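You operate a simulated robot arm through the tools that you are given. There is no shell and no other tool. Be economical: measure what you need, move in short steps, check, and stop when the job is done.

The job below is to be done with a simulated two-armed robot. You get a single attempt, and the scene is never put back.

TASK
Shut the spout shutter, turn the small green wheel to FAST and brush the white patch off the round mat.
Fine: use the yellow brush and put it back; the mugs stay empty. Set down upright: yellow round brush. What is to be rubbed or washed off counts as gone when no trace of it is left.

Only the result counts: the job must be done as asked and must still hold three seconds after the hand-in. Knocking over, shifting, dropping, spilling or breaking anything else fails it.

THE ROBOT
Two 7-joint arms with two-finger parallel grippers on one trunk, on a base that drives. Base frame: it is fixed to the floor where the robot stands at the start and does not move with it; the origin is under the middle of the robot, x ahead of it, y to its left, z up. Lengths are in mm, angles in rad, forces in N, time in s.
The left shoulder is at the start at [60, 143, 926], the right one opposite. With the tool pointing down near the work surface each hand reaches from about 320 to 740 mm from the robot's upright axis, wherever it stands, measured 20 degrees to its own side. Places, roughly: red pad [500, -800, 900]; round mat [500, -400, 800]; small green wheel [600, -600, 900]; spout shutter [500, -200, 1100]. Payload 1.57 kg a hand.
The TCP of each hand is the grasp point between the finger pads, 30 mm short of the fingertips. In the tool frame z runs along the fingers and y along their closing line. Largest opening 110 mm; finger width 24, thickness 12; the body of the gripper, 48 by 112 mm, starts 78 mm behind the TCP.
Orientation is told as [roll, pitch, yaw] about the base's x, y, z axes, in that order, counted from this pose: with the fingers straight down and closing along the base's y, the tool's x points along the base's -x, its y along +y and its z along -z.

THE INTERFACE
- The arms move only by the tool step_arm. It takes "left_targets", "right_targets" or both (then of equal length, played together; a hand with none holds still); each is a list of rows, each a list of 7 numbers: the shift along the tool's x, y, z in units of 25 mm (1.0 is 25 mm), then the turn, a rotation vector about the tool's x, y, z in units of 5 degrees (1.0 is 5 degrees), then the closure, from 0 (fully open) to 1 (shut). In form: [[dx, dy, dz, rx, ry, rz, gripper], ...]. A call has 1 to 10 rows; each row shifts and turns the commanded pose from where the row before left it, along the tool's axes as they then stand. A call with a number of a shift or a turn outside -1 to 1 is refused whole. Rows are played at 5 a second. More than 50 mm and 0.15 rad between two rows, or a gripper value outside its range, and nothing of the call is played. Where a pose cannot be reached the arm comes as near as it can. A force on the tool above 40 N (or 10 N above the force at the start of the call, whichever is more), or a blocked arm, ends the call early, and 0.2 s more pass. Each finger travels about 45 mm/s and halts on what it meets, pressing with about 24 N; the grip force reading is that of the motor and also rises with nothing between the fingers. The clock runs only during rows and for 0.2 s after the last one: add rows that do not move to give the fingers time. The reply holds the time, the measured pose of the TCP, the force on the tool along the base axes, the opening and the grip force, in the units named above and with some noise, with the torque about the TCP (base axes, N m) and any sound that the robot's microphone picked up.
- Cameras (640 x 400 px; columns grow to the right, rows downward): "scene" is now at [24, -49.9, 1531.6]; the picture's right is [-0.68, -0.74, 0.00], its down [-0.59, 0.54, -0.60] and it looks along [0.45, -0.41, -0.80] (base axes); focal length 286 px, centre (320, 200). "left" rides on the left gripper at [70, -16, -141] in its tool frame; the picture's right is [0.23, 0.97, 0.00], its down [-0.85, 0.20, -0.48] and it looks along [-0.47, 0.11, 0.88] (tool axes); focal length 222 px, centre (320, 200). "right" rides on the right gripper at [70, 16, -141] in its tool frame; the picture's right is [-0.23, 0.97, 0.00], its down [-0.86, -0.20, -0.48] and it looks along [-0.47, -0.11, 0.88] (tool axes); focal length 222 px, centre (320, 200). There is no depth. A picture from a camera that has moved, and an enlarged one, comes with that camera's place and axes in the base frame and with its lens.
- camera(camera): a new picture of that camera. It takes no simulated time.
- raise_lower(by): slides the trunk up (or, below 0, down) by that many mm; the arms and the scene camera ride with it, the base frame stays. It gives what a move gives, with no picture.
- steer(legs): drives the robot by 1 to 6 legs, each [ahead, left, turn to the left] in mm, mm and rad, along the robot's own axes; the way and the turn of a leg run together, so that a leg with both is an arc; at most 1500 mm and 3.142 rad a leg. The arms and the cameras ride along, it lands a little off, and it stops where it bumps. It gives what a move gives.
- head_to(pan, tilt): turns the head with the scene camera to pan (to the left, within 1.501 rad either way) and tilt (down, from -0.506 to 1.204), counted from straight ahead of the robot. It gives what a move gives.
- inspect(camera, box): a new picture of the part [left, top, right, bottom] of that camera's present view, enlarged. It takes no simulated time.
- close_job(): hands the job in; it is judged then, once.

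Go step by step. Nothing tells you exact positions but the pictures and the camera data: compare them with the known pose of the tool, close in by small moves and look again before you grip or let go. The budget is 120 turns and 100 pictures, counting those below and the enlarged ones. Unless the task says otherwise, let go and move clear before handing in, and close with one line.

The tools are called by a JSON object that holds its "name" and its "arguments". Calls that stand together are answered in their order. step_arm: Moves the arms, as the interface text tells. Its arguments: {"type":"object","properties":{"left_targets":{"type":"array","items":{"type":"array","items":{"type":"number"}}},"right_targets":{"type":"array","items":{"type":"array","items":{"type":"number"}}}},"required":[]} The other tools are called the same way: raise_lower (by) slides the trunk up or down; steer (legs) drives the base; head_to (pan, tilt) turns the head that bears the scene camera; camera (camera) takes a picture; inspect (camera, box) takes an enlarged picture of a part of a camera's view; close_job () hands the job in.

At the start:

```text
t: 0.0
left_position: [384.3, -70.0, 1000.5]
left_tcp_rot: [-0.001, 0.0, 0.0]
left_contact_force: [-0.6, 0.5, -0.1]
left_moment: [-0.02, 0.02, -0.01]
left_opening: 110.0
left_grip_force: 0.0
right_position: [312.7, -389.4, 999.6]
right_tcp_rot: [-0.001, -0.002, -0.002]
right_contact_force: [-0.5, 0.1, -0.7]
right_moment: [0.01, -0.02, 0.01]
right_opening: 110.0
right_grip_force: 0.1
trunk travel left (down, up): [-525.0, 65.0]
robot x, y, heading: [-1.4, -1.5, 0.001]
head pan, tilt: [-0.742, 0.922]
```

scene: 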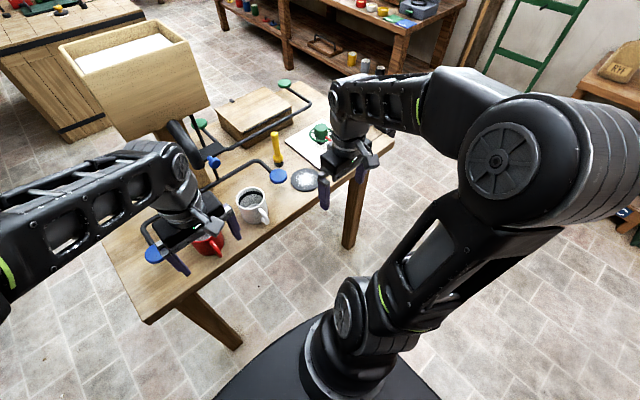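
right: 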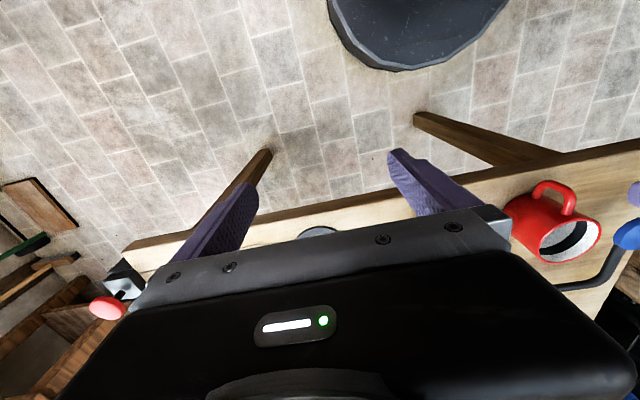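
left: 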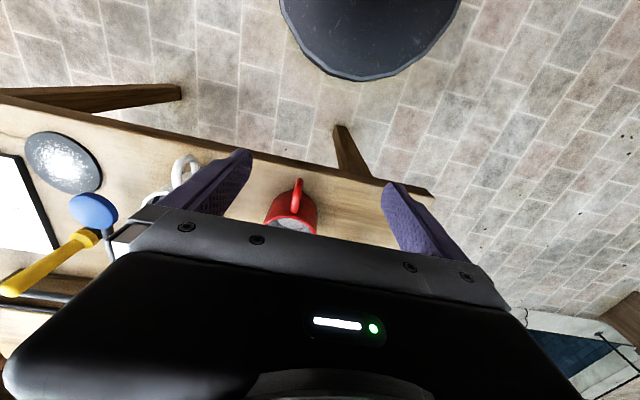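

I see a table with a hopper, several levers, mugs, a round mat and a yellow brush. I take closer looks before moving anything.

{"name": "inspect", "arguments": {"camera": "scene", "box": [140, 60, 400, 222]}}

{"name": "inspect", "arguments": {"camera": "scene", "box": [40, 0, 300, 290]}}

```text
2.46 times, centred on (270, 141) of scene
camera zoom: at [24.0, -49.9, 1531.6], right [-0.68, -0.74, 0.0], down [-0.59, 0.54, -0.6], along [0.45, -0.41, -0.8], focal length 704 px, centre (443, 345)
```

zoom: 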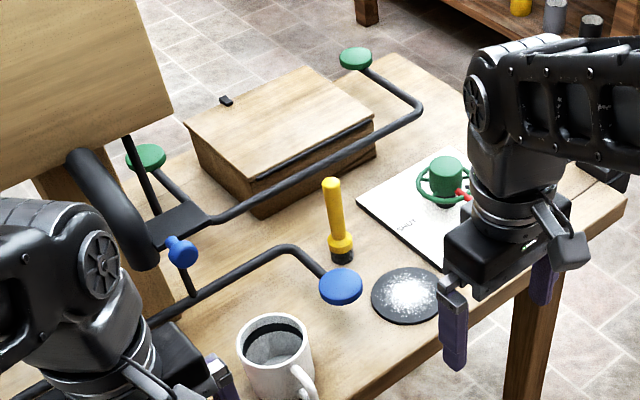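

```text
1.38 times, centred on (170, 145) of scene
camera zoom: at [24.0, -49.9, 1531.6], right [-0.68, -0.74, 0.0], down [-0.59, 0.54, -0.6], along [0.45, -0.41, -0.8], focal length 394 px, centre (527, 276)
```

zoom: 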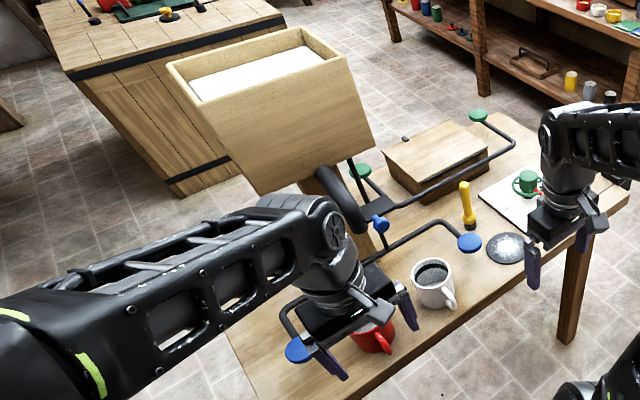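

Next I lift both hands straight up, then back the robot off to get a clear view.

{"name": "step_arm", "arguments": {"left_targets": [[0, 0, -1, 0, 0, 0, 0], [0, 0, -1, 0, 0, 0, 0], [0, 0, -1, 0, 0, 0, 0], [0, 0, -1, 0, 0, 0, 0]], "right_targets": [[0, 0, -1, 0, 0, 0, 0], [0, 0, -1, 0, 0, 0, 0], [0, 0, -1, 0, 0, 0, 0], [0, 0, -1, 0, 0, 0, 0]]}}

{"name": "steer", "arguments": {"legs": [[-450, 0, 0]]}}

{"name": "head_to", "arguments": {"pan": -0.35, "tilt": 0.6}}

{"name": "camera", "arguments": {"camera": "scene"}}

{"name": "camera", "arguments": {"camera": "right"}}

```text
t: 1.0
left_position: [383.9, -70.6, 1100.1]
left_tcp_rot: [0.001, 0.001, 0.001]
left_contact_force: [0.4, 0.6, 0.3]
left_moment: [0.03, 0.03, 0.01]
left_opening: 110.0
left_grip_force: 0.0
right_position: [314.6, -391.4, 1098.5]
right_tcp_rot: [0.0, -0.001, -0.001]
right_contact_force: [-0.5, 0.3, -0.6]
right_moment: [-0.02, 0.02, -0.02]
right_opening: 110.1
right_grip_force: 0.1
trunk travel left (down, up): [-525.0, 65.0]
robot x, y, heading: [-3.0, -0.5, -0.001]
head pan, tilt: [-0.742, 0.922]
```

```text
t: 3.7
left_position: [-63.3, -70.9, 1099.6]
left_tcp_rot: [0.001, 0.0, -0.001]
left_contact_force: [0.0, 0.2, 0.6]
left_moment: [-0.03, -0.05, 0.0]
left_opening: 110.1
left_grip_force: 0.0
right_position: [-134.0, -389.9, 1099.1]
right_tcp_rot: [0.0, 0.0, -0.001]
right_contact_force: [0.3, -0.1, -0.5]
right_moment: [0.01, -0.05, -0.02]
right_opening: 110.0
right_grip_force: 0.0
trunk travel left (down, up): [-525.0, 65.0]
robot x, y, heading: [-446.7, 1.6, 0.001]
head pan, tilt: [-0.742, 0.922]
```

```text
t: 4.6
left_position: [-62.5, -71.5, 1100.3]
left_tcp_rot: [-0.001, 0.0, -0.001]
left_contact_force: [0.1, -0.7, -0.5]
left_moment: [-0.01, 0.03, 0.01]
left_opening: 110.2
left_grip_force: 0.1
right_position: [-134.3, -390.7, 1098.4]
right_tcp_rot: [0.0, 0.0, -0.002]
right_contact_force: [1.0, 0.6, -0.6]
right_moment: [-0.02, 0.0, -0.03]
right_opening: 110.0
right_grip_force: 0.1
trunk travel left (down, up): [-525.0, 65.0]
robot x, y, heading: [-450.9, 4.3, -0.001]
head pan, tilt: [-0.351, 0.6]
```

```text
94 pictures are left
camera scene: at [-395.3, -29.8, 1557.9], right [-0.35, -0.94, 0.0], down [-0.53, 0.2, -0.82], along [0.77, -0.29, -0.57], focal length 286 px, centre (320, 200)
```

scene: 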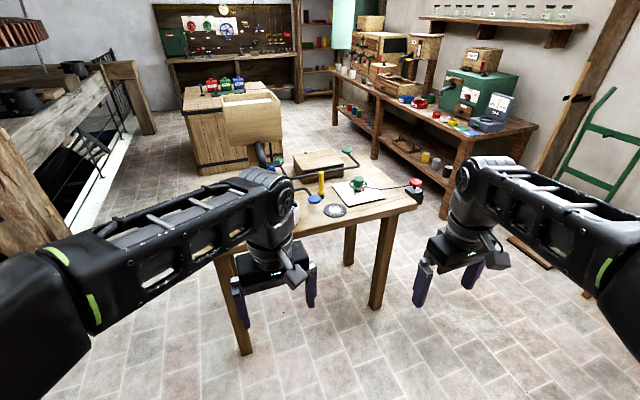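

```text
93 pictures are left
camera right: at [-203.3, -373.4, 1239.7], right [0.23, 0.97, 0.0], down [0.85, -0.2, 0.48], along [0.47, -0.11, -0.88], focal length 222 px, centre (320, 200)
```

right: 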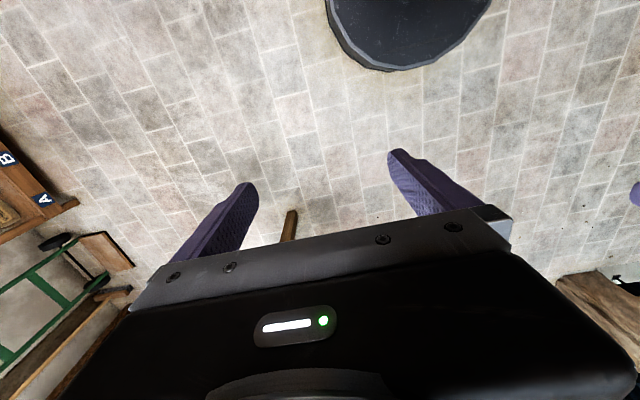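

The left arm still hides part of the table, so I move it to the left and look again.

{"name": "step_arm", "arguments": {"left_targets": [[0, 1, 0, 0, 0, 0, 0], [0, 1, 0, 0, 0, 0, 0], [0, 1, 0, 0, 0, 0, 0], [0, 1, 0, 0, 0, 0, 0], [0, 1, 0, 0, 0, 0, 0], [0, 1, 0, 0, 0, 0, 0], [0, 1, 0, 0, 0, 0, 0], [0, 1, 0, 0, 0, 0, 0], [0, 1, 0, 0, 0, 0, 0], [0, 1, 0, 0, 0, 0, 0]]}}

{"name": "step_arm", "arguments": {"left_targets": [[0, 1, 0, 0, 0, 0, 0], [0, 1, 0, 0, 0, 0, 0], [0, 1, 0, 0, 0, 0, 0], [0, 1, 0, 0, 0, 0, 0]]}}

{"name": "head_to", "arguments": {"pan": -0.3, "tilt": 0.6}}

{"name": "inspect", "arguments": {"camera": "scene", "box": [180, 80, 440, 242]}}

```text
t: 6.8
left_position: [-62.3, 179.1, 1101.0]
left_tcp_rot: [0.002, 0.001, -0.002]
left_contact_force: [-0.1, -0.1, 0.4]
left_moment: [-0.05, -0.02, 0.02]
left_opening: 109.9
left_grip_force: 0.1
right_position: [-134.2, -389.7, 1098.2]
right_tcp_rot: [-0.001, 0.0, -0.002]
right_contact_force: [-0.3, -0.9, 0.5]
right_moment: [0.03, 0.01, 0.01]
right_opening: 110.2
right_grip_force: 0.1
trunk travel left (down, up): [-525.0, 65.0]
robot x, y, heading: [-447.6, 1.1, -0.005]
head pan, tilt: [-0.351, 0.6]
```

```text
t: 7.8
left_position: [-62.1, 279.0, 1099.9]
left_tcp_rot: [0.0, 0.001, -0.001]
left_contact_force: [0.7, -0.3, 0.1]
left_moment: [0.02, -0.03, -0.01]
left_opening: 110.0
left_grip_force: 0.0
right_position: [-132.7, -390.2, 1097.7]
right_tcp_rot: [-0.001, 0.001, -0.002]
right_contact_force: [0.6, -0.1, -0.4]
right_moment: [0.0, -0.01, -0.01]
right_opening: 109.8
right_grip_force: 0.1
trunk travel left (down, up): [-525.0, 65.0]
robot x, y, heading: [-449.0, 0.3, -0.004]
head pan, tilt: [-0.351, 0.6]
```

```text
t: 8.4
left_position: [-62.8, 278.9, 1099.8]
left_tcp_rot: [0.0, 0.001, -0.001]
left_contact_force: [-0.1, -0.2, 0.6]
left_moment: [-0.04, -0.02, 0.01]
left_opening: 110.0
left_grip_force: 0.1
right_position: [-133.9, -389.7, 1098.3]
right_tcp_rot: [0.0, 0.001, -0.002]
right_contact_force: [-0.7, 0.8, -0.2]
right_moment: [-0.02, 0.0, 0.02]
right_opening: 110.0
right_grip_force: 0.1
trunk travel left (down, up): [-525.0, 65.0]
robot x, y, heading: [-447.2, 1.1, 0.001]
head pan, tilt: [-0.3, 0.6]
```

```text
2.46 times, centred on (310, 161) of scene
camera zoom: at [-393.8, -25.5, 1558.0], right [-0.3, -0.95, 0.0], down [-0.54, 0.17, -0.83], along [0.79, -0.25, -0.56], focal length 704 px, centre (345, 296)
```

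zoom: 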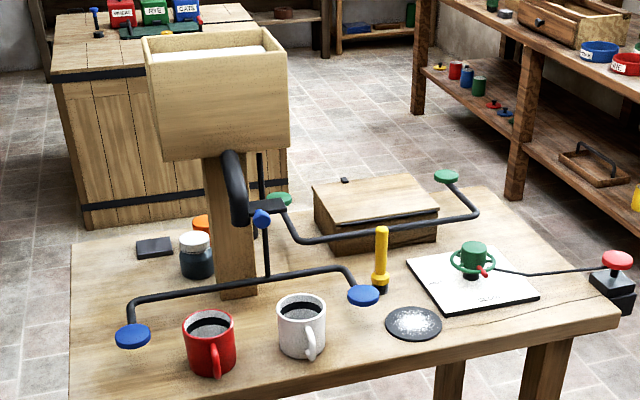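

{"name": "inspect", "arguments": {"camera": "scene", "box": [252, 130, 382, 211]}}

{"name": "inspect", "arguments": {"camera": "scene", "box": [340, 160, 440, 222]}}

```text
4.92 times, centred on (317, 170) of scene
camera zoom: at [-393.8, -25.5, 1558.0], right [-0.3, -0.95, 0.0], down [-0.54, 0.17, -0.83], along [0.79, -0.25, -0.56], focal length 1408 px, centre (335, 345)
```

zoom: 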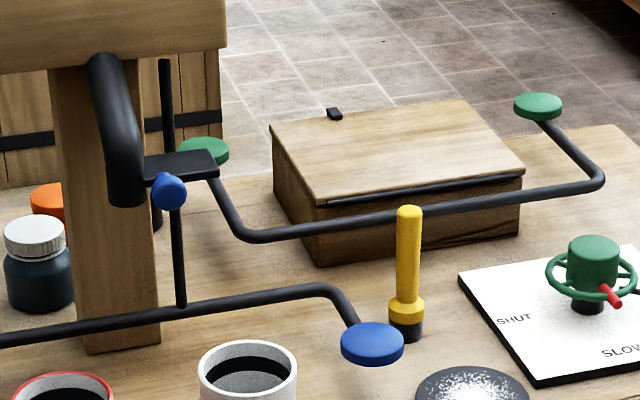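

```text
6.40 times, centred on (390, 191) of scene
camera zoom: at [-393.8, -25.5, 1558.0], right [-0.3, -0.95, 0.0], down [-0.54, 0.17, -0.83], along [0.79, -0.25, -0.56], focal length 1831 px, centre (-128, 258)
```

zoom: 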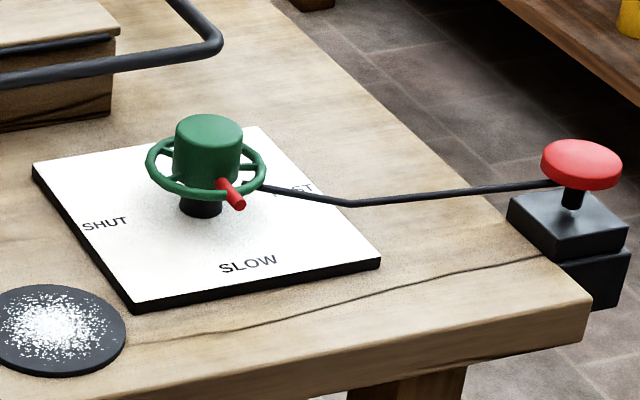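

The shutter is a flat plate next to the spout mouth, driven by blue and green pad levers; the wheel's red pointer sits near SLOW/FAST. I drive nearer to see the mechanism and the plate labels.

{"name": "steer", "arguments": {"legs": [[350, -450, 0]]}}

{"name": "head_to", "arguments": {"pan": 0.05, "tilt": 0.75}}

{"name": "camera", "arguments": {"camera": "scene"}}

```text
t: 11.6
left_position: [287.9, -159.1, 1099.5]
left_tcp_rot: [0.0, 0.001, 0.003]
left_contact_force: [0.1, 0.6, 0.0]
left_moment: [0.03, 0.0, 0.01]
left_opening: 109.8
left_grip_force: 0.2
right_position: [221.5, -829.2, 1097.9]
right_tcp_rot: [0.001, 0.0, 0.002]
right_contact_force: [-0.7, -0.1, -0.4]
right_moment: [0.04, 0.02, 0.0]
right_opening: 110.3
right_grip_force: 0.0
trunk travel left (down, up): [-525.0, 65.0]
robot x, y, heading: [-98.6, -435.7, 0.007]
head pan, tilt: [-0.3, 0.6]
```

```text
t: 12.5
left_position: [287.6, -159.7, 1098.9]
left_tcp_rot: [-0.001, -0.001, 0.004]
left_contact_force: [0.5, -0.2, -0.4]
left_moment: [0.0, 0.04, -0.01]
left_opening: 110.1
left_grip_force: 0.1
right_position: [220.8, -828.7, 1097.8]
right_tcp_rot: [-0.001, 0.001, 0.003]
right_contact_force: [-1.1, 0.0, 0.4]
right_moment: [0.03, -0.01, 0.04]
right_opening: 110.2
right_grip_force: 0.0
trunk travel left (down, up): [-525.0, 65.0]
robot x, y, heading: [-96.1, -441.2, 0.004]
head pan, tilt: [0.051, 0.75]
```

```text
89 pictures are left
camera scene: at [-43.4, -435.2, 1545.1], right [0.05, -1.0, 0.0], down [-0.68, -0.04, -0.73], along [0.73, 0.04, -0.68], focal length 286 px, centre (320, 200)
```

scene: 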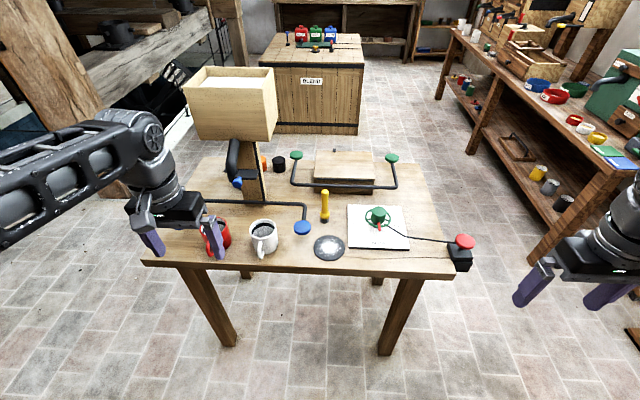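

{"name": "inspect", "arguments": {"camera": "scene", "box": [200, 130, 320, 250]}}

{"name": "inspect", "arguments": {"camera": "scene", "box": [270, 140, 410, 220]}}

{"name": "inspect", "arguments": {"camera": "scene", "box": [330, 190, 480, 280]}}

```text
3.33 times, centred on (260, 190) of scene
camera zoom: at [-43.4, -435.2, 1545.1], right [0.05, -1.0, 0.0], down [-0.68, -0.04, -0.73], along [0.73, 0.04, -0.68], focal length 954 px, centre (520, 233)
```

zoom: 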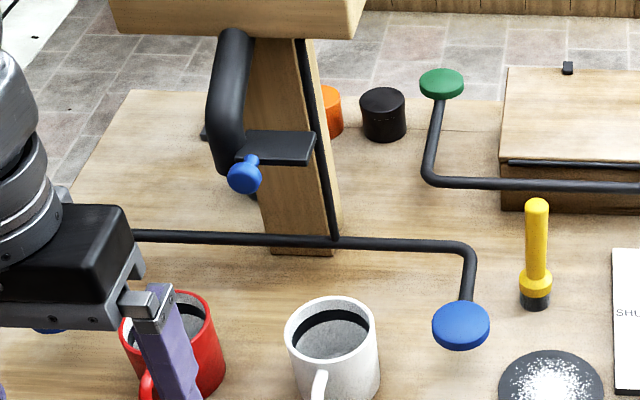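

```text
4.57 times, centred on (340, 180) of scene
camera zoom: at [-43.4, -435.2, 1545.1], right [0.05, -1.0, 0.0], down [-0.68, -0.04, -0.73], along [0.73, 0.04, -0.68], focal length 1308 px, centre (229, 291)
```

zoom: 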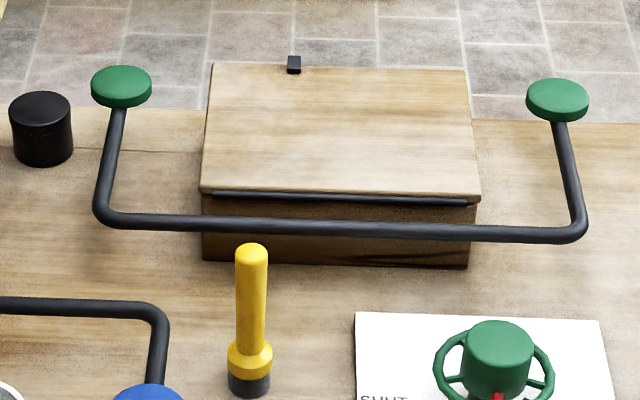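

```text
4.27 times, centred on (405, 235) of scene
camera zoom: at [-43.4, -435.2, 1545.1], right [0.05, -1.0, 0.0], down [-0.68, -0.04, -0.73], along [0.73, 0.04, -0.68], focal length 1220 px, centre (-43, 51)
```

zoom: 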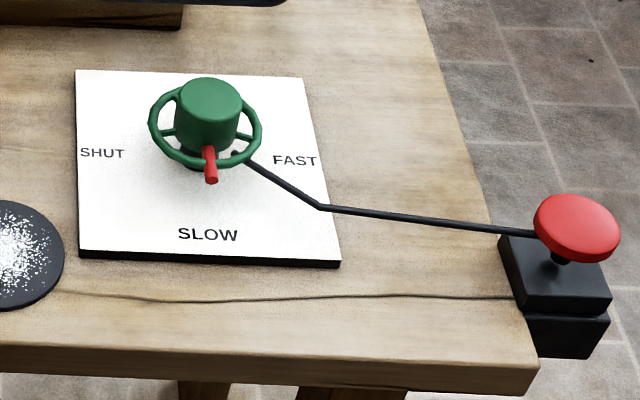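

I take the shutter as the flat plate at about (570, -203, 1060) with the blue knob at about (524, -187, 1070), beside the spout mouth at (555, -160). I drive to a working place and bring the closed right fingers to the right of the knob.

{"name": "steer", "arguments": {"legs": [[96, 320, 0]]}}

{"name": "step_arm", "arguments": {"right_targets": [[0, 1, 0, 0, 0, 0, 1], [0, 1, 0, 0, 0, 0, 1], [0, 1, 0, 0, 0, 0, 1], [0, 1, 0, 0, 0, 0, 1], [0, 1, 0, 0, 0, 0, 1], [0, 1, 0, 0, 0, 0, 1], [0, 1, 0, 0, 0, 0, 1], [0, 1, 0, 0, 0, 0, 1]]}}

{"name": "head_to", "arguments": {"pan": -0.15, "tilt": 0.7}}

{"name": "camera", "arguments": {"camera": "scene"}}

```text
t: 14.6
left_position: [382.8, 156.9, 1099.3]
left_tcp_rot: [-0.001, -0.001, 0.002]
left_contact_force: [0.4, 0.0, -0.5]
left_moment: [-0.03, 0.01, 0.01]
left_opening: 109.7
left_grip_force: 0.1
right_position: [315.0, -512.8, 1097.6]
right_tcp_rot: [-0.001, -0.002, 0.003]
right_contact_force: [-0.3, -0.5, 0.2]
right_moment: [0.0, 0.0, 0.01]
right_opening: 110.0
right_grip_force: 0.0
trunk travel left (down, up): [-525.0, 65.0]
robot x, y, heading: [-5.1, -121.4, 0.002]
head pan, tilt: [0.051, 0.75]
```

```text
t: 16.4
left_position: [383.8, 156.8, 1099.5]
left_tcp_rot: [-0.001, 0.001, 0.003]
left_contact_force: [0.5, 0.2, -0.7]
left_moment: [0.01, 0.01, -0.01]
left_opening: 110.1
left_grip_force: 0.1
right_position: [314.0, -312.5, 1098.4]
right_tcp_rot: [0.0, -0.001, 0.002]
right_contact_force: [0.0, 0.4, 0.2]
right_moment: [-0.02, -0.01, -0.01]
right_opening: 0.1
right_grip_force: 21.6
trunk travel left (down, up): [-525.0, 65.0]
robot x, y, heading: [-3.3, -125.0, -0.005]
head pan, tilt: [0.051, 0.75]
```

```text
t: 17.2
left_position: [382.6, 157.4, 1100.4]
left_tcp_rot: [-0.001, -0.001, 0.003]
left_contact_force: [0.0, 0.4, -0.1]
left_moment: [-0.02, -0.02, 0.03]
left_opening: 110.0
left_grip_force: 0.0
right_position: [314.2, -312.9, 1098.5]
right_tcp_rot: [0.001, -0.001, 0.003]
right_contact_force: [1.3, 0.5, -0.7]
right_moment: [0.01, -0.01, 0.02]
right_opening: 0.0
right_grip_force: 20.9
trunk travel left (down, up): [-525.0, 65.0]
robot x, y, heading: [0.3, -125.9, -0.001]
head pan, tilt: [-0.15, 0.7]
```

```text
85 pictures are left
camera scene: at [52.1, -135.1, 1549.3], right [-0.15, -0.99, 0.0], down [-0.64, 0.09, -0.76], along [0.76, -0.11, -0.64], focal length 286 px, centre (320, 200)
```

scene: 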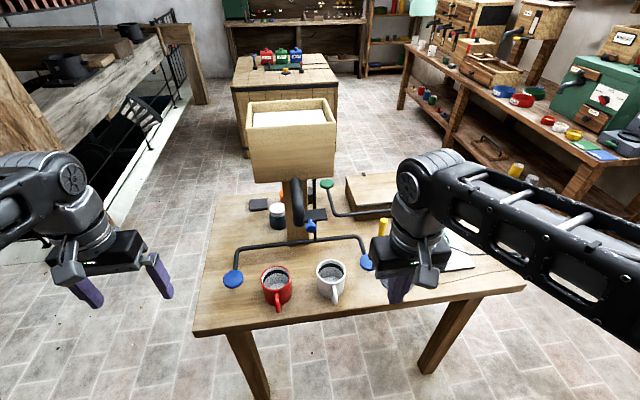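

{"name": "inspect", "arguments": {"camera": "scene", "box": [270, 170, 350, 250]}}

```text
5.00 times, centred on (310, 210) of scene
camera zoom: at [52.1, -135.1, 1549.3], right [-0.15, -0.99, 0.0], down [-0.64, 0.09, -0.76], along [0.76, -0.11, -0.64], focal length 1430 px, centre (370, 150)
```

zoom: 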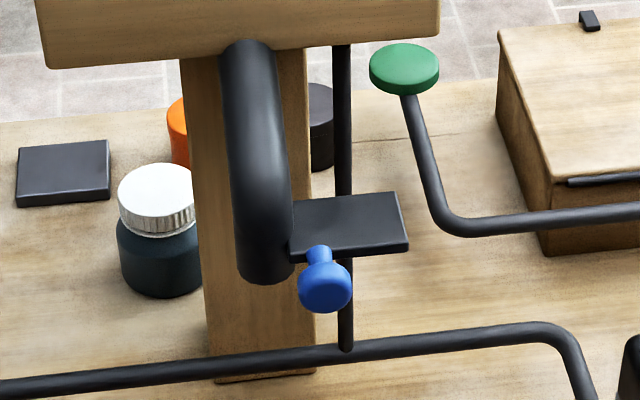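

The plate stands just right of the tube mouth, so pushing the knob to +y should shut it. I bring the closed right fingers to (524, -232, 1090).

{"name": "step_arm", "arguments": {"right_targets": [[-0.84, 0.32, 0.03, 0, 0, 0, 1], [-0.84, 0.32, 0.03, 0, 0, 0, 1], [-0.84, 0.32, 0.03, 0, 0, 0, 1], [-0.84, 0.32, 0.03, 0, 0, 0, 1], [-0.84, 0.32, 0.03, 0, 0, 0, 1], [-0.84, 0.32, 0.03, 0, 0, 0, 1], [-0.84, 0.32, 0.03, 0, 0, 0, 1], [-0.84, 0.32, 0.03, 0, 0, 0, 1], [-0.84, 0.32, 0.03, 0, 0, 0, 1], [-0.84, 0.32, 0.03, 0, 0, 0, 1]]}}

{"name": "inspect", "arguments": {"camera": "scene", "box": [250, 130, 400, 250]}}

{"name": "camera", "arguments": {"camera": "right"}}

```text
t: 19.4
left_position: [382.6, 158.4, 1098.7]
left_tcp_rot: [-0.002, 0.001, 0.003]
left_contact_force: [-0.4, 0.3, 0.6]
left_moment: [-0.01, -0.01, 0.01]
left_opening: 109.8
left_grip_force: 0.1
right_position: [525.1, -231.7, 1089.5]
right_tcp_rot: [0.001, 0.0, 0.004]
right_contact_force: [-0.6, 0.1, -0.4]
right_moment: [-0.01, 0.01, -0.01]
right_opening: 0.0
right_grip_force: 21.5
trunk travel left (down, up): [-525.0, 65.0]
robot x, y, heading: [-3.0, -119.3, -0.001]
head pan, tilt: [-0.15, 0.7]
```

```text
3.33 times, centred on (325, 190) of scene
camera zoom: at [52.4, -134.1, 1549.4], right [-0.15, -0.99, 0.0], down [-0.64, 0.09, -0.76], along [0.76, -0.11, -0.64], focal length 954 px, centre (303, 233)
```

zoom: 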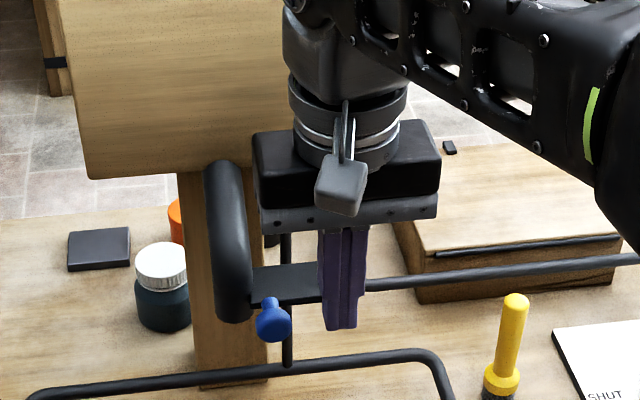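

```text
82 pictures are left
camera right: at [454.3, -214.9, 1231.2], right [0.22, 0.97, 0.0], down [0.86, -0.2, 0.48], along [0.47, -0.11, -0.88], focal length 222 px, centre (320, 200)
```

right: 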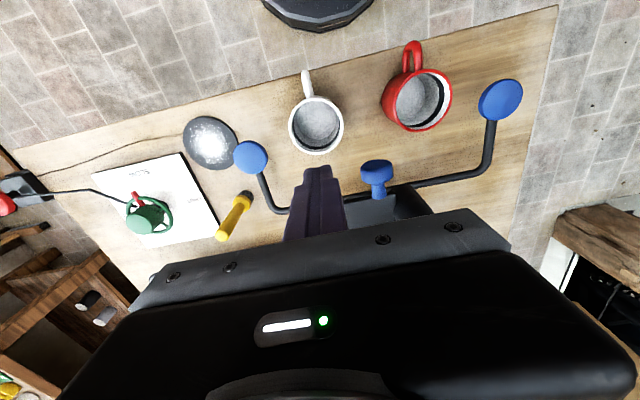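

The knob is confirmed near (526, -187, 1070). I push it toward +y.

{"name": "step_arm", "arguments": {"right_targets": [[0, 0, 0.3, 0, 0, 0, 1], [0, 0.6, 0, 0, 0, 0, 1], [0, 0.6, 0, 0, 0, 0, 1], [0, 0.6, 0, 0, 0, 0, 1], [0, 0.4, 0, 0, 0, 0, 1]]}}

{"name": "camera", "arguments": {"camera": "right"}}

```text
t: 20.6
left_position: [382.9, 157.6, 1100.0]
left_tcp_rot: [0.001, -0.001, 0.002]
left_contact_force: [-0.4, 0.2, -0.2]
left_moment: [-0.02, 0.01, 0.0]
left_opening: 109.8
left_grip_force: 0.0
right_position: [523.9, -175.3, 1083.1]
right_tcp_rot: [0.0, 0.001, 0.002]
right_contact_force: [0.8, 1.1, -0.6]
right_moment: [-0.02, 0.03, 0.0]
right_opening: 0.0
right_grip_force: 21.5
trunk travel left (down, up): [-525.0, 65.0]
robot x, y, heading: [-0.9, -124.5, 0.002]
head pan, tilt: [-0.15, 0.7]
```

```text
81 pictures are left
camera right: at [453.6, -159.5, 1224.5], right [0.23, 0.97, 0.0], down [0.86, -0.2, 0.48], along [0.47, -0.11, -0.88], focal length 222 px, centre (320, 200)
```

right: 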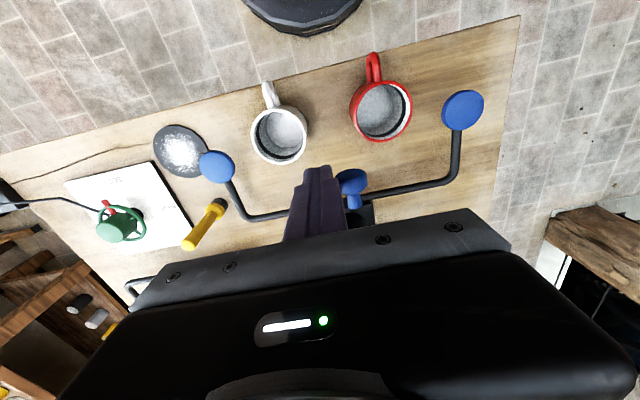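

The knob slides freely (now at y ≈ -153). I keep pushing in small steps to the end stop.

{"name": "step_arm", "arguments": {"right_targets": [[0, 0.4, 0, 0, 0, 0, 1], [0, 0.4, 0, 0, 0, 0, 1], [0, 0.3, 0, 0, 0, 0, 1]]}}

{"name": "camera", "arguments": {"camera": "right"}}

{"name": "inspect", "arguments": {"camera": "scene", "box": [250, 130, 400, 250]}}

```text
t: 21.4
left_position: [383.7, 155.1, 1099.3]
left_tcp_rot: [-0.002, -0.002, -0.002]
left_contact_force: [-1.1, 0.7, 0.5]
left_moment: [-0.05, 0.01, 0.0]
left_opening: 110.0
left_grip_force: 0.0
right_position: [522.8, -168.0, 1082.4]
right_tcp_rot: [-0.022, 0.003, -0.017]
right_contact_force: [-5.7, -16.7, 4.6]
right_moment: [-0.35, 0.09, -0.16]
right_opening: 0.2
right_grip_force: 21.2
trunk travel left (down, up): [-525.0, 65.0]
robot x, y, heading: [2.2, -121.6, -0.003]
head pan, tilt: [-0.15, 0.7]
stopped in row 3 (right hand): the force on the tool passed its limit at 44 N (the readings are from after the stop); the commanded pose is now the measured one
```

```text
80 pictures are left
camera right: at [453.7, -146.2, 1224.5], right [0.24, 0.97, -0.02], down [0.85, -0.2, 0.48], along [0.46, -0.14, -0.88], focal length 222 px, centre (320, 200)
```

right: 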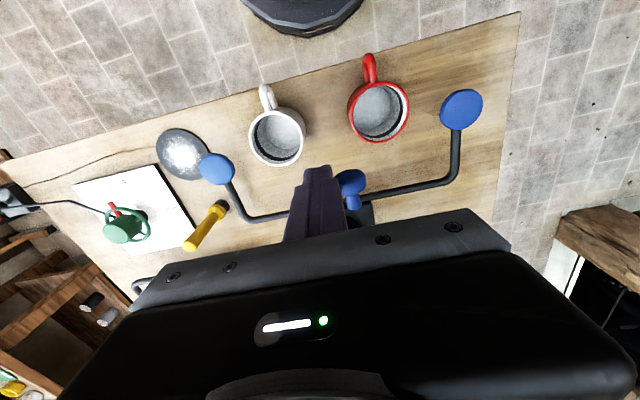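

```text
3.33 times, centred on (325, 190) of scene
camera zoom: at [50.4, -136.2, 1549.5], right [-0.15, -0.99, 0.0], down [-0.64, 0.1, -0.77], along [0.76, -0.12, -0.64], focal length 954 px, centre (303, 233)
```

zoom: 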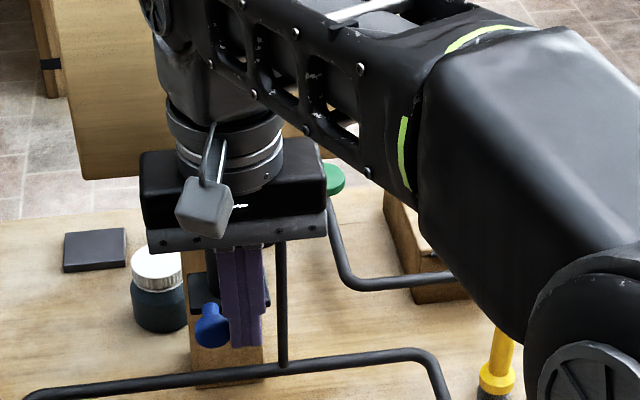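

It hit what seems to be the end stop after about 40 mm of travel. I back off and check that the shutter stays shut.

{"name": "step_arm", "arguments": {"right_targets": [[0, -0.6, 0, 0, 0, 0, 1], [0.5, -1, 0, 0, 0, 0, 1], [1, -1, 0, 0, 0, 0, 1], [1, -1, -0.3, 0, 0, 0, 1], [1, -1, -0.3, 0, 0, 0, 1], [1, -1, -0.3, 0, 0, 0, 1], [1, -1, 0, 0, 0, 0, 1], [1, -1, 0, 0, 0, 0, 1]]}}

{"name": "inspect", "arguments": {"camera": "scene", "box": [270, 170, 350, 250]}}

```text
t: 23.2
left_position: [383.0, 153.2, 1099.9]
left_tcp_rot: [0.0, 0.001, -0.002]
left_contact_force: [-0.6, -0.9, 0.0]
left_moment: [0.03, 0.0, -0.01]
left_opening: 109.9
left_grip_force: 0.0
right_position: [371.8, -336.9, 1106.7]
right_tcp_rot: [-0.014, 0.002, -0.008]
right_contact_force: [-0.1, -0.8, 0.5]
right_moment: [0.06, 0.04, -0.01]
right_opening: 0.1
right_grip_force: 21.3
right hand out of reach, approached as far as the arm can: row 6, 7
trunk travel left (down, up): [-525.0, 65.0]
robot x, y, heading: [-4.7, -122.9, -0.001]
head pan, tilt: [-0.15, 0.7]
```

```text
5.00 times, centred on (310, 210) of scene
camera zoom: at [51.9, -138.3, 1549.4], right [-0.15, -0.99, 0.0], down [-0.64, 0.1, -0.76], along [0.76, -0.11, -0.64], focal length 1430 px, centre (370, 150)
```

zoom: 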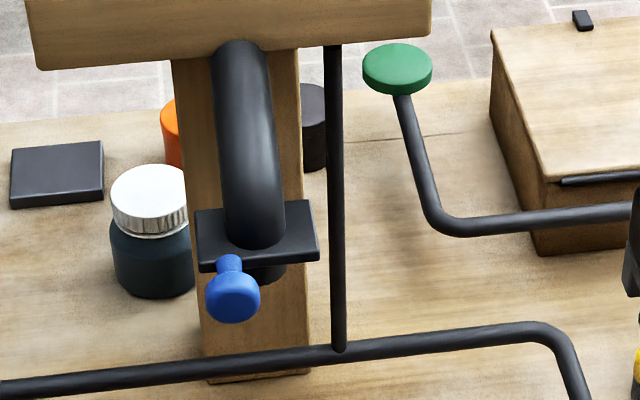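

The plate now sits centred across the tube and stays there. Next the wheel: I drive right so that left serves the wheel (~(610, -588)) and right the red pad (~(496, -825)).

{"name": "steer", "arguments": {"legs": [[0, -560, 0]]}}

{"name": "head_to", "arguments": {"pan": 0.0, "tilt": 0.85}}

{"name": "camera", "arguments": {"camera": "scene"}}

{"name": "inspect", "arguments": {"camera": "scene", "box": [240, 100, 440, 225]}}

```text
t: 26.4
left_position: [382.8, -401.6, 1099.4]
left_tcp_rot: [0.001, -0.001, 0.014]
left_contact_force: [-1.2, -0.8, -1.2]
left_moment: [-0.01, -0.02, -0.01]
left_opening: 110.0
left_grip_force: 0.1
right_position: [379.9, -893.0, 1106.1]
right_tcp_rot: [-0.012, 0.002, 0.005]
right_contact_force: [0.1, -1.0, -0.3]
right_moment: [0.01, 0.03, 0.01]
right_opening: 0.2
right_grip_force: 21.0
trunk travel left (down, up): [-525.0, 65.0]
robot x, y, heading: [2.9, -683.0, 0.018]
head pan, tilt: [-0.15, 0.7]
```

```text
t: 27.1
left_position: [383.1, -401.8, 1100.2]
left_tcp_rot: [-0.001, 0.001, 0.014]
left_contact_force: [-0.3, -0.9, 0.3]
left_moment: [-0.02, 0.0, 0.04]
left_opening: 110.1
left_grip_force: 0.0
right_position: [379.4, -891.8, 1107.0]
right_tcp_rot: [-0.016, 0.002, 0.002]
right_contact_force: [-0.5, -0.2, 0.2]
right_moment: [-0.03, -0.02, 0.04]
right_opening: 0.3
right_grip_force: 21.4
trunk travel left (down, up): [-525.0, 65.0]
robot x, y, heading: [5.1, -686.4, 0.021]
head pan, tilt: [0.0, 0.85]
```

```text
77 pictures are left
camera scene: at [49.9, -685.0, 1537.1], right [0.01, -1.0, 0.0], down [-0.75, -0.01, -0.66], along [0.66, 0.01, -0.75], focal length 286 px, centre (320, 200)
```

scene: 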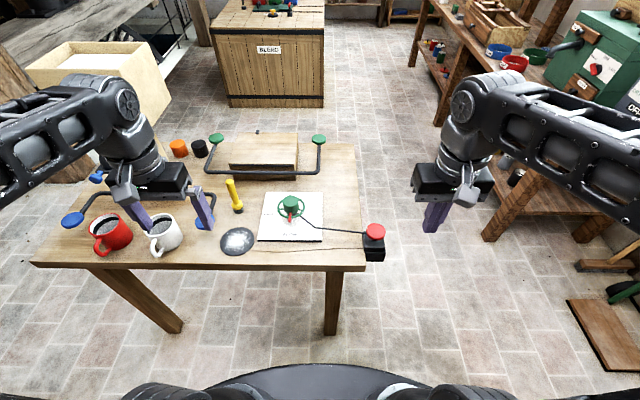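

```text
3.20 times, centred on (340, 162) of scene
camera zoom: at [49.9, -685.0, 1537.1], right [0.01, -1.0, 0.0], down [-0.75, -0.01, -0.66], along [0.66, 0.01, -0.75], focal length 915 px, centre (256, 320)
```

zoom: 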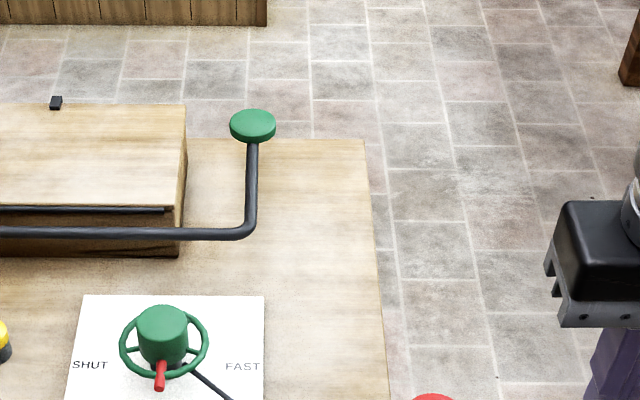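

{"name": "inspect", "arguments": {"camera": "scene", "box": [250, 180, 400, 275]}}

```text
4.21 times, centred on (325, 228) of scene
camera zoom: at [49.9, -685.0, 1537.1], right [0.01, -1.0, 0.0], down [-0.75, -0.01, -0.66], along [0.66, 0.01, -0.75], focal length 1204 px, centre (299, 84)
```

zoom: 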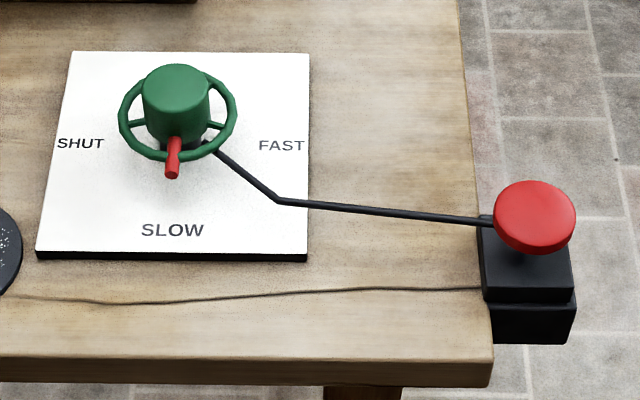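

The red pointer stands at SLOW; FAST needs +90° (counter-clockwise from above), and the red pad looks like a brake tied to the hub. I bring the left hand over the hub (~(615, -588, top 897)) and then yaw it -45°.

{"name": "step_arm", "arguments": {"left_targets": [[-0.93, -0.74, 0.4, 0, 0, 0, 0], [-0.93, -0.74, 0.4, 0, 0, 0, 0], [-0.93, -0.74, 0.4, 0, 0, 0, 0], [-0.93, -0.74, 0.4, 0, 0, 0, 0], [-0.93, -0.74, 0.4, 0, 0, 0, 0], [-0.93, -0.74, 0.4, 0, 0, 0, 0], [-0.93, -0.74, 0.4, 0, 0, 0, 0], [-0.93, -0.74, 0.4, 0, 0, 0, 0], [-0.93, -0.74, 0.4, 0, 0, 0, 0], [-0.93, -0.74, 0.4, 0, 0, 0, 0]]}}

{"name": "camera", "arguments": {"camera": "left"}}

{"name": "inspect", "arguments": {"camera": "scene", "box": [200, 130, 400, 275]}}

```text
t: 29.3
left_position: [620.0, -584.4, 1001.5]
left_tcp_rot: [0.0, 0.0, 0.015]
left_contact_force: [0.6, 0.1, -0.6]
left_moment: [0.02, 0.02, 0.0]
left_opening: 110.1
left_grip_force: 0.1
right_position: [381.0, -892.9, 1105.7]
right_tcp_rot: [-0.014, 0.002, 0.002]
right_contact_force: [0.0, -0.4, -1.2]
right_moment: [-0.01, 0.01, 0.01]
right_opening: 0.0
right_grip_force: 21.2
trunk travel left (down, up): [-525.0, 65.0]
robot x, y, heading: [5.6, -689.5, 0.014]
head pan, tilt: [0.0, 0.85]
```

```text
74 pictures are left
camera left: at [549.5, -601.3, 1142.2], right [-0.24, 0.97, 0.0], down [0.85, 0.21, 0.48], along [0.46, 0.12, -0.88], focal length 222 px, centre (320, 200)
```

left: 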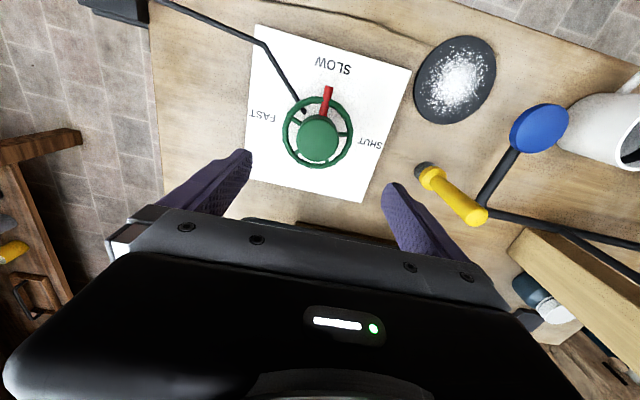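

```text
2.76 times, centred on (300, 202) of scene
camera zoom: at [50.8, -685.5, 1537.1], right [0.01, -1.0, 0.0], down [-0.75, -0.01, -0.66], along [0.66, 0.01, -0.75], focal length 789 px, centre (375, 193)
```

zoom: 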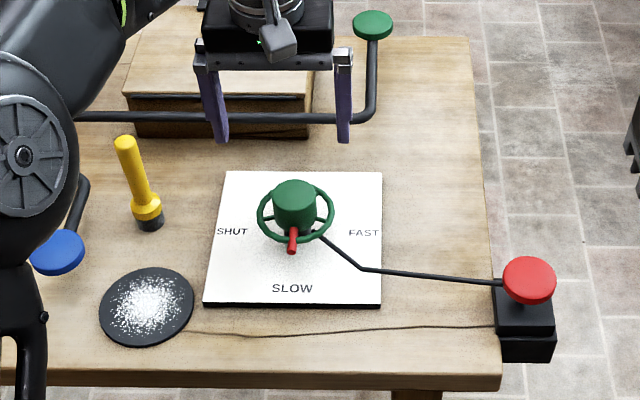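

The hub is at (604, -590). A pin on the rod stands under the rim between SLOW and FAST, so the red pad likely must be held down. I bring the right closed fingers above the pad (~(502, -829, 895)) and yaw the left hand.

{"name": "step_arm", "arguments": {"right_targets": [[-0.81, 0.42, 0.8, 0, 0, 0, 1], [-0.81, 0.42, 0.8, 0, 0, 0, 1], [-0.81, 0.42, 0.8, 0, 0, 0, 1], [-0.81, 0.42, 0.8, 0, 0, 0, 1], [-0.81, 0.42, 0.8, 0, 0, 0, 1], [-0.81, 0.42, 0.8, 0, 0, 0, 1], [0, 0, 0, 0, 0, 0, 1], [0, 0, 0, 0, 0, 0, 1], [0, 0, 0, 0, 0, 0, 1]], "left_targets": [[0, 0, 0, 0, 0, 1, 0], [0, 0, 0, 0, 0, 1, 0], [0, 0, 0, 0, 0, 1, 0], [0, 0, 0, 0, 0, 1, 0], [0, 0, 0, 0, 0, 1, 0], [0, 0, 0, 0, 0, 1, 0], [0, 0, 0, 0, 0, 1, 0], [0, 0, 0, 0, 0, 1, 0], [0, 0, 0, 0, 0, 1, 0]]}}

{"name": "camera", "arguments": {"camera": "right"}}

{"name": "camera", "arguments": {"camera": "left"}}

```text
t: 31.3
left_position: [617.0, -582.2, 999.0]
left_tcp_rot: [0.0, 0.0, -0.773]
left_contact_force: [0.4, 0.3, -0.1]
left_moment: [-0.02, 0.01, 0.01]
left_opening: 110.1
left_grip_force: 0.1
right_position: [501.7, -830.9, 987.3]
right_tcp_rot: [-0.016, 0.002, 0.005]
right_contact_force: [0.1, -0.4, -0.9]
right_moment: [0.01, -0.02, 0.01]
right_opening: 0.0
right_grip_force: 21.5
trunk travel left (down, up): [-525.0, 65.0]
robot x, y, heading: [5.1, -687.4, 0.014]
head pan, tilt: [0.0, 0.85]
```

```text
72 pictures are left
camera right: at [430.9, -812.7, 1128.4], right [0.22, 0.97, -0.01], down [0.86, -0.19, 0.48], along [0.47, -0.12, -0.88], focal length 222 px, centre (320, 200)
```

right: 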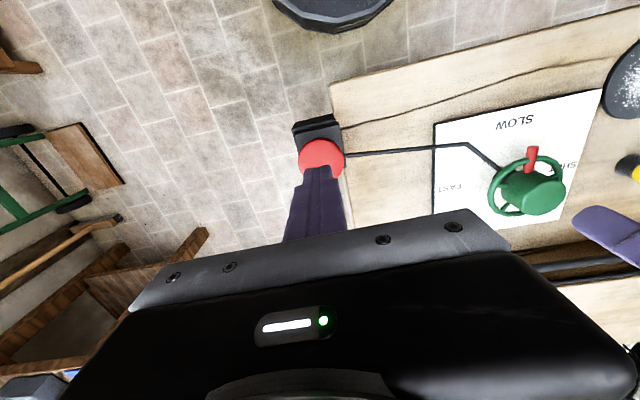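

```text
71 pictures are left
camera left: at [556.1, -545.4, 1141.0], right [0.52, 0.86, 0.0], down [0.75, -0.45, 0.48], along [0.41, -0.25, -0.88], focal length 222 px, centre (320, 200)
```

left: 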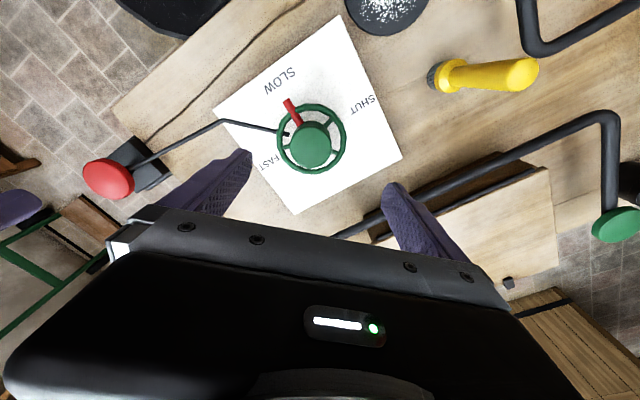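

Both estimates agree. I lower the left hand open around the hub, correcting by (-12, -7) mm.

{"name": "step_arm", "arguments": {"left_targets": [[0.15, -0.54, 0, 0, 0, 0, 0], [0, 0, 0.97, 0, 0, 0, 0], [0, 0, 0.97, 0, 0, 0, 0], [0, 0, 0.97, 0, 0, 0, 0], [0, 0, 0.97, 0, 0, 0, 0]]}}

{"name": "camera", "arguments": {"camera": "left"}}

{"name": "inspect", "arguments": {"camera": "scene", "box": [200, 130, 400, 275]}}

```text
t: 32.5
left_position: [607.3, -591.3, 902.5]
left_tcp_rot: [0.001, 0.0, -0.771]
left_contact_force: [0.4, 0.9, 0.8]
left_moment: [0.01, 0.0, 0.02]
left_opening: 110.1
left_grip_force: 0.1
right_position: [500.7, -831.5, 987.2]
right_tcp_rot: [-0.015, 0.002, 0.002]
right_contact_force: [-0.3, -0.5, 0.4]
right_moment: [-0.02, 0.02, -0.01]
right_opening: 0.0
right_grip_force: 20.7
trunk travel left (down, up): [-525.0, 65.0]
robot x, y, heading: [2.0, -686.8, 0.012]
head pan, tilt: [0.0, 0.85]
```

```text
70 pictures are left
camera left: at [545.3, -552.8, 1042.9], right [0.52, 0.86, 0.0], down [0.75, -0.45, 0.48], along [0.41, -0.25, -0.88], focal length 222 px, centre (320, 200)
```

left: 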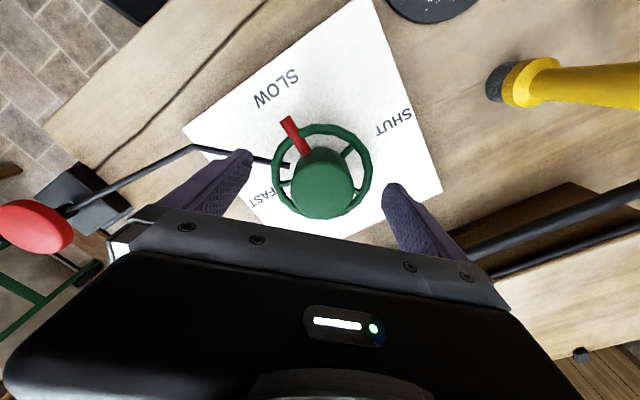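

```text
2.76 times, centred on (300, 202) of scene
camera zoom: at [50.3, -685.0, 1537.1], right [0.01, -1.0, 0.0], down [-0.75, -0.01, -0.66], along [0.66, 0.01, -0.75], focal length 789 px, centre (375, 193)
```

zoom: 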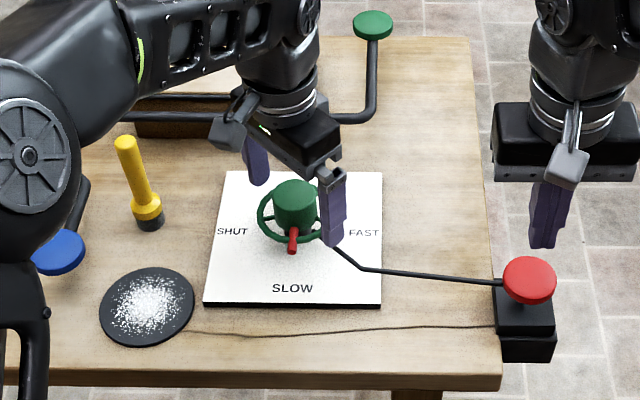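

The fingers straddle the hub with tips just above the rim. I close the left hand on the hub.

{"name": "step_arm", "arguments": {"left_targets": [[0.2, 0, 0.12, 0, 0, 0, 0], [0, 0, 0, 0, 0, 0, 0.6], [0, 0, 0, 0, 0, 0, 0.8], [0, 0, 0, 0, 0, 0, 1], [0, 0, 0, 0, 0, 0, 1], [0, 0, 0, 0, 0, 0, 1]], "right_targets": [[0.0, 0, 0.5, 0, 0, 0, 1], [0, 0, 0.5, 0, 0, 0, 1], [0, 0, 0.5, 0, 0, 0, 1], [0, 0, 0.3, 0, 0, 0, 1], [0, 0, 0, 0, 0, 0, 1], [0, 0, 0, 0, 0, 0, 1]]}}

{"name": "camera", "arguments": {"camera": "left"}}

{"name": "inspect", "arguments": {"camera": "scene", "box": [250, 180, 400, 275]}}

```text
t: 33.9
left_position: [603.3, -585.7, 899.2]
left_tcp_rot: [0.002, -0.001, -0.769]
left_contact_force: [4.9, 4.4, -0.2]
left_moment: [0.19, -0.32, 0.05]
left_opening: 47.2
left_grip_force: 22.9
right_position: [501.4, -830.8, 940.2]
right_tcp_rot: [-0.016, 0.002, 0.004]
right_contact_force: [-0.6, -0.1, 0.3]
right_moment: [-0.01, -0.02, 0.0]
right_opening: 0.0
right_grip_force: 21.5
trunk travel left (down, up): [-525.0, 65.0]
robot x, y, heading: [3.8, -688.3, 0.013]
head pan, tilt: [0.0, 0.85]
```

```text
68 pictures are left
camera left: at [542.4, -548.0, 1040.9], right [0.51, 0.86, 0.0], down [0.75, -0.45, 0.48], along [0.41, -0.25, -0.88], focal length 222 px, centre (320, 200)
```

left: 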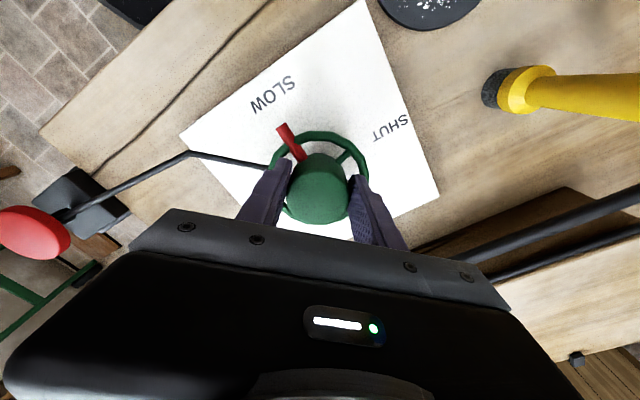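

```text
4.21 times, centred on (325, 228) of scene
camera zoom: at [50.8, -684.4, 1537.1], right [0.01, -1.0, 0.0], down [-0.75, -0.01, -0.66], along [0.66, 0.01, -0.75], focal length 1204 px, centre (299, 84)
```

zoom: 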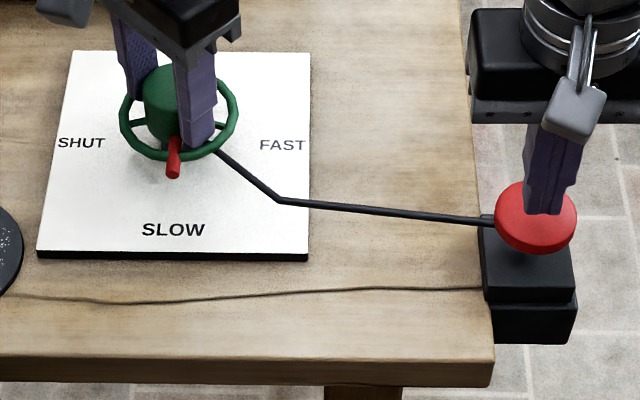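

The hub is gripped (47 mm). Now I press the red pad down gently with the right hand.

{"name": "step_arm", "arguments": {"right_targets": [[0, 0, 0.3, 0, 0, 0, 1], [0, 0, 0.2, 0, 0, 0, 1], [0, 0, 0.2, 0, 0, 0, 1], [0, 0, 0.15, 0, 0, 0, 1], [0, 0, 0.15, 0, 0, 0, 1]]}}

{"name": "inspect", "arguments": {"camera": "scene", "box": [250, 180, 400, 275]}}

```text
t: 35.1
left_position: [604.6, -585.0, 899.9]
left_tcp_rot: [0.0, -0.001, -0.77]
left_contact_force: [12.2, 8.7, 3.0]
left_moment: [0.53, -0.36, 0.1]
left_opening: 46.9
left_grip_force: 45.3
right_position: [501.3, -831.4, 915.9]
right_tcp_rot: [-0.014, 0.004, 0.005]
right_contact_force: [-0.1, -0.4, 2.4]
right_moment: [0.02, -0.01, 0.01]
right_opening: 0.0
right_grip_force: 21.1
trunk travel left (down, up): [-525.0, 65.0]
robot x, y, heading: [5.1, -687.0, 0.019]
head pan, tilt: [0.0, 0.85]
```

```text
4.21 times, centred on (325, 228) of scene
camera zoom: at [51.0, -684.0, 1537.1], right [0.01, -1.0, 0.0], down [-0.75, -0.01, -0.66], along [0.66, 0.01, -0.75], focal length 1204 px, centre (299, 84)
```

zoom: 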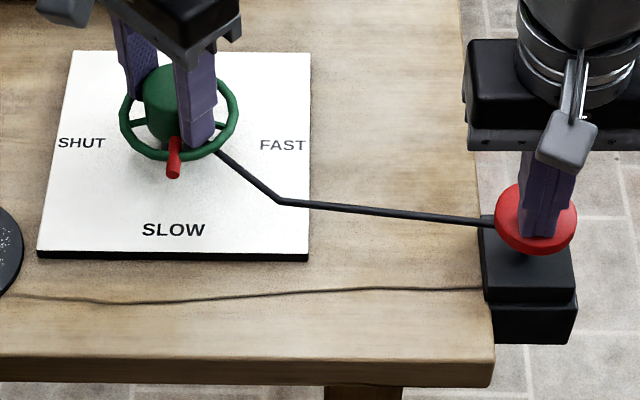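

Contact just began (2 N). I press further.

{"name": "step_arm", "arguments": {"right_targets": [[0, 0, 0.15, 0, 0, 0, 1], [0, 0, 0.15, 0, 0, 0, 1], [0, 0, 0.15, 0, 0, 0, 1], [0, 0, 0.15, 0, 0, 0, 1]]}}

{"name": "inspect", "arguments": {"camera": "scene", "box": [250, 180, 400, 275]}}

{"name": "camera", "arguments": {"camera": "left"}}

```text
t: 36.1
left_position: [604.3, -585.2, 900.0]
left_tcp_rot: [-0.001, -0.002, -0.77]
left_contact_force: [14.0, 11.8, 6.0]
left_moment: [0.38, -0.57, 0.15]
left_opening: 47.0
left_grip_force: 45.3
right_position: [501.2, -831.0, 899.9]
right_tcp_rot: [-0.014, 0.001, 0.004]
right_contact_force: [1.1, -1.4, 2.9]
right_moment: [-0.04, -0.02, -0.03]
right_opening: 0.2
right_grip_force: 21.7
trunk travel left (down, up): [-525.0, 65.0]
robot x, y, heading: [0.9, -685.8, 0.014]
head pan, tilt: [0.0, 0.85]
```

```text
4.21 times, centred on (325, 228) of scene
camera zoom: at [51.1, -683.8, 1537.1], right [0.01, -1.0, 0.0], down [-0.75, -0.01, -0.66], along [0.66, 0.01, -0.75], focal length 1204 px, centre (299, 84)
```

zoom: 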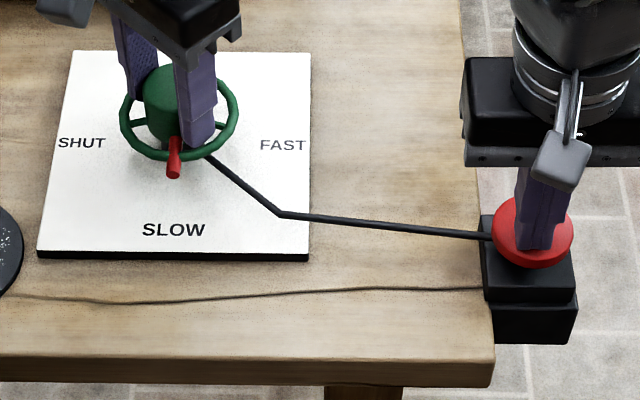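

```text
64 pictures are left
camera left: at [542.5, -547.9, 1040.9], right [0.52, 0.86, 0.0], down [0.75, -0.45, 0.48], along [0.41, -0.25, -0.88], focal length 222 px, centre (320, 200)
```

left: 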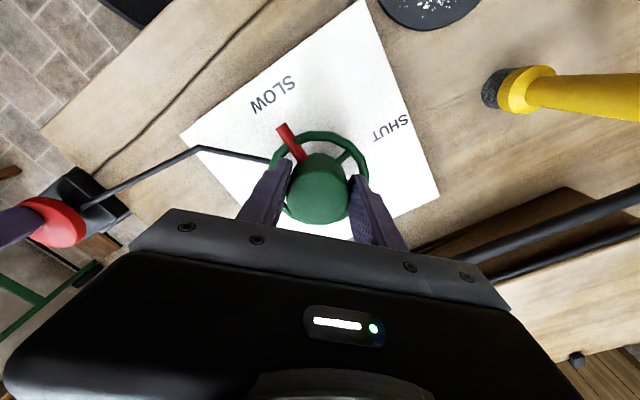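

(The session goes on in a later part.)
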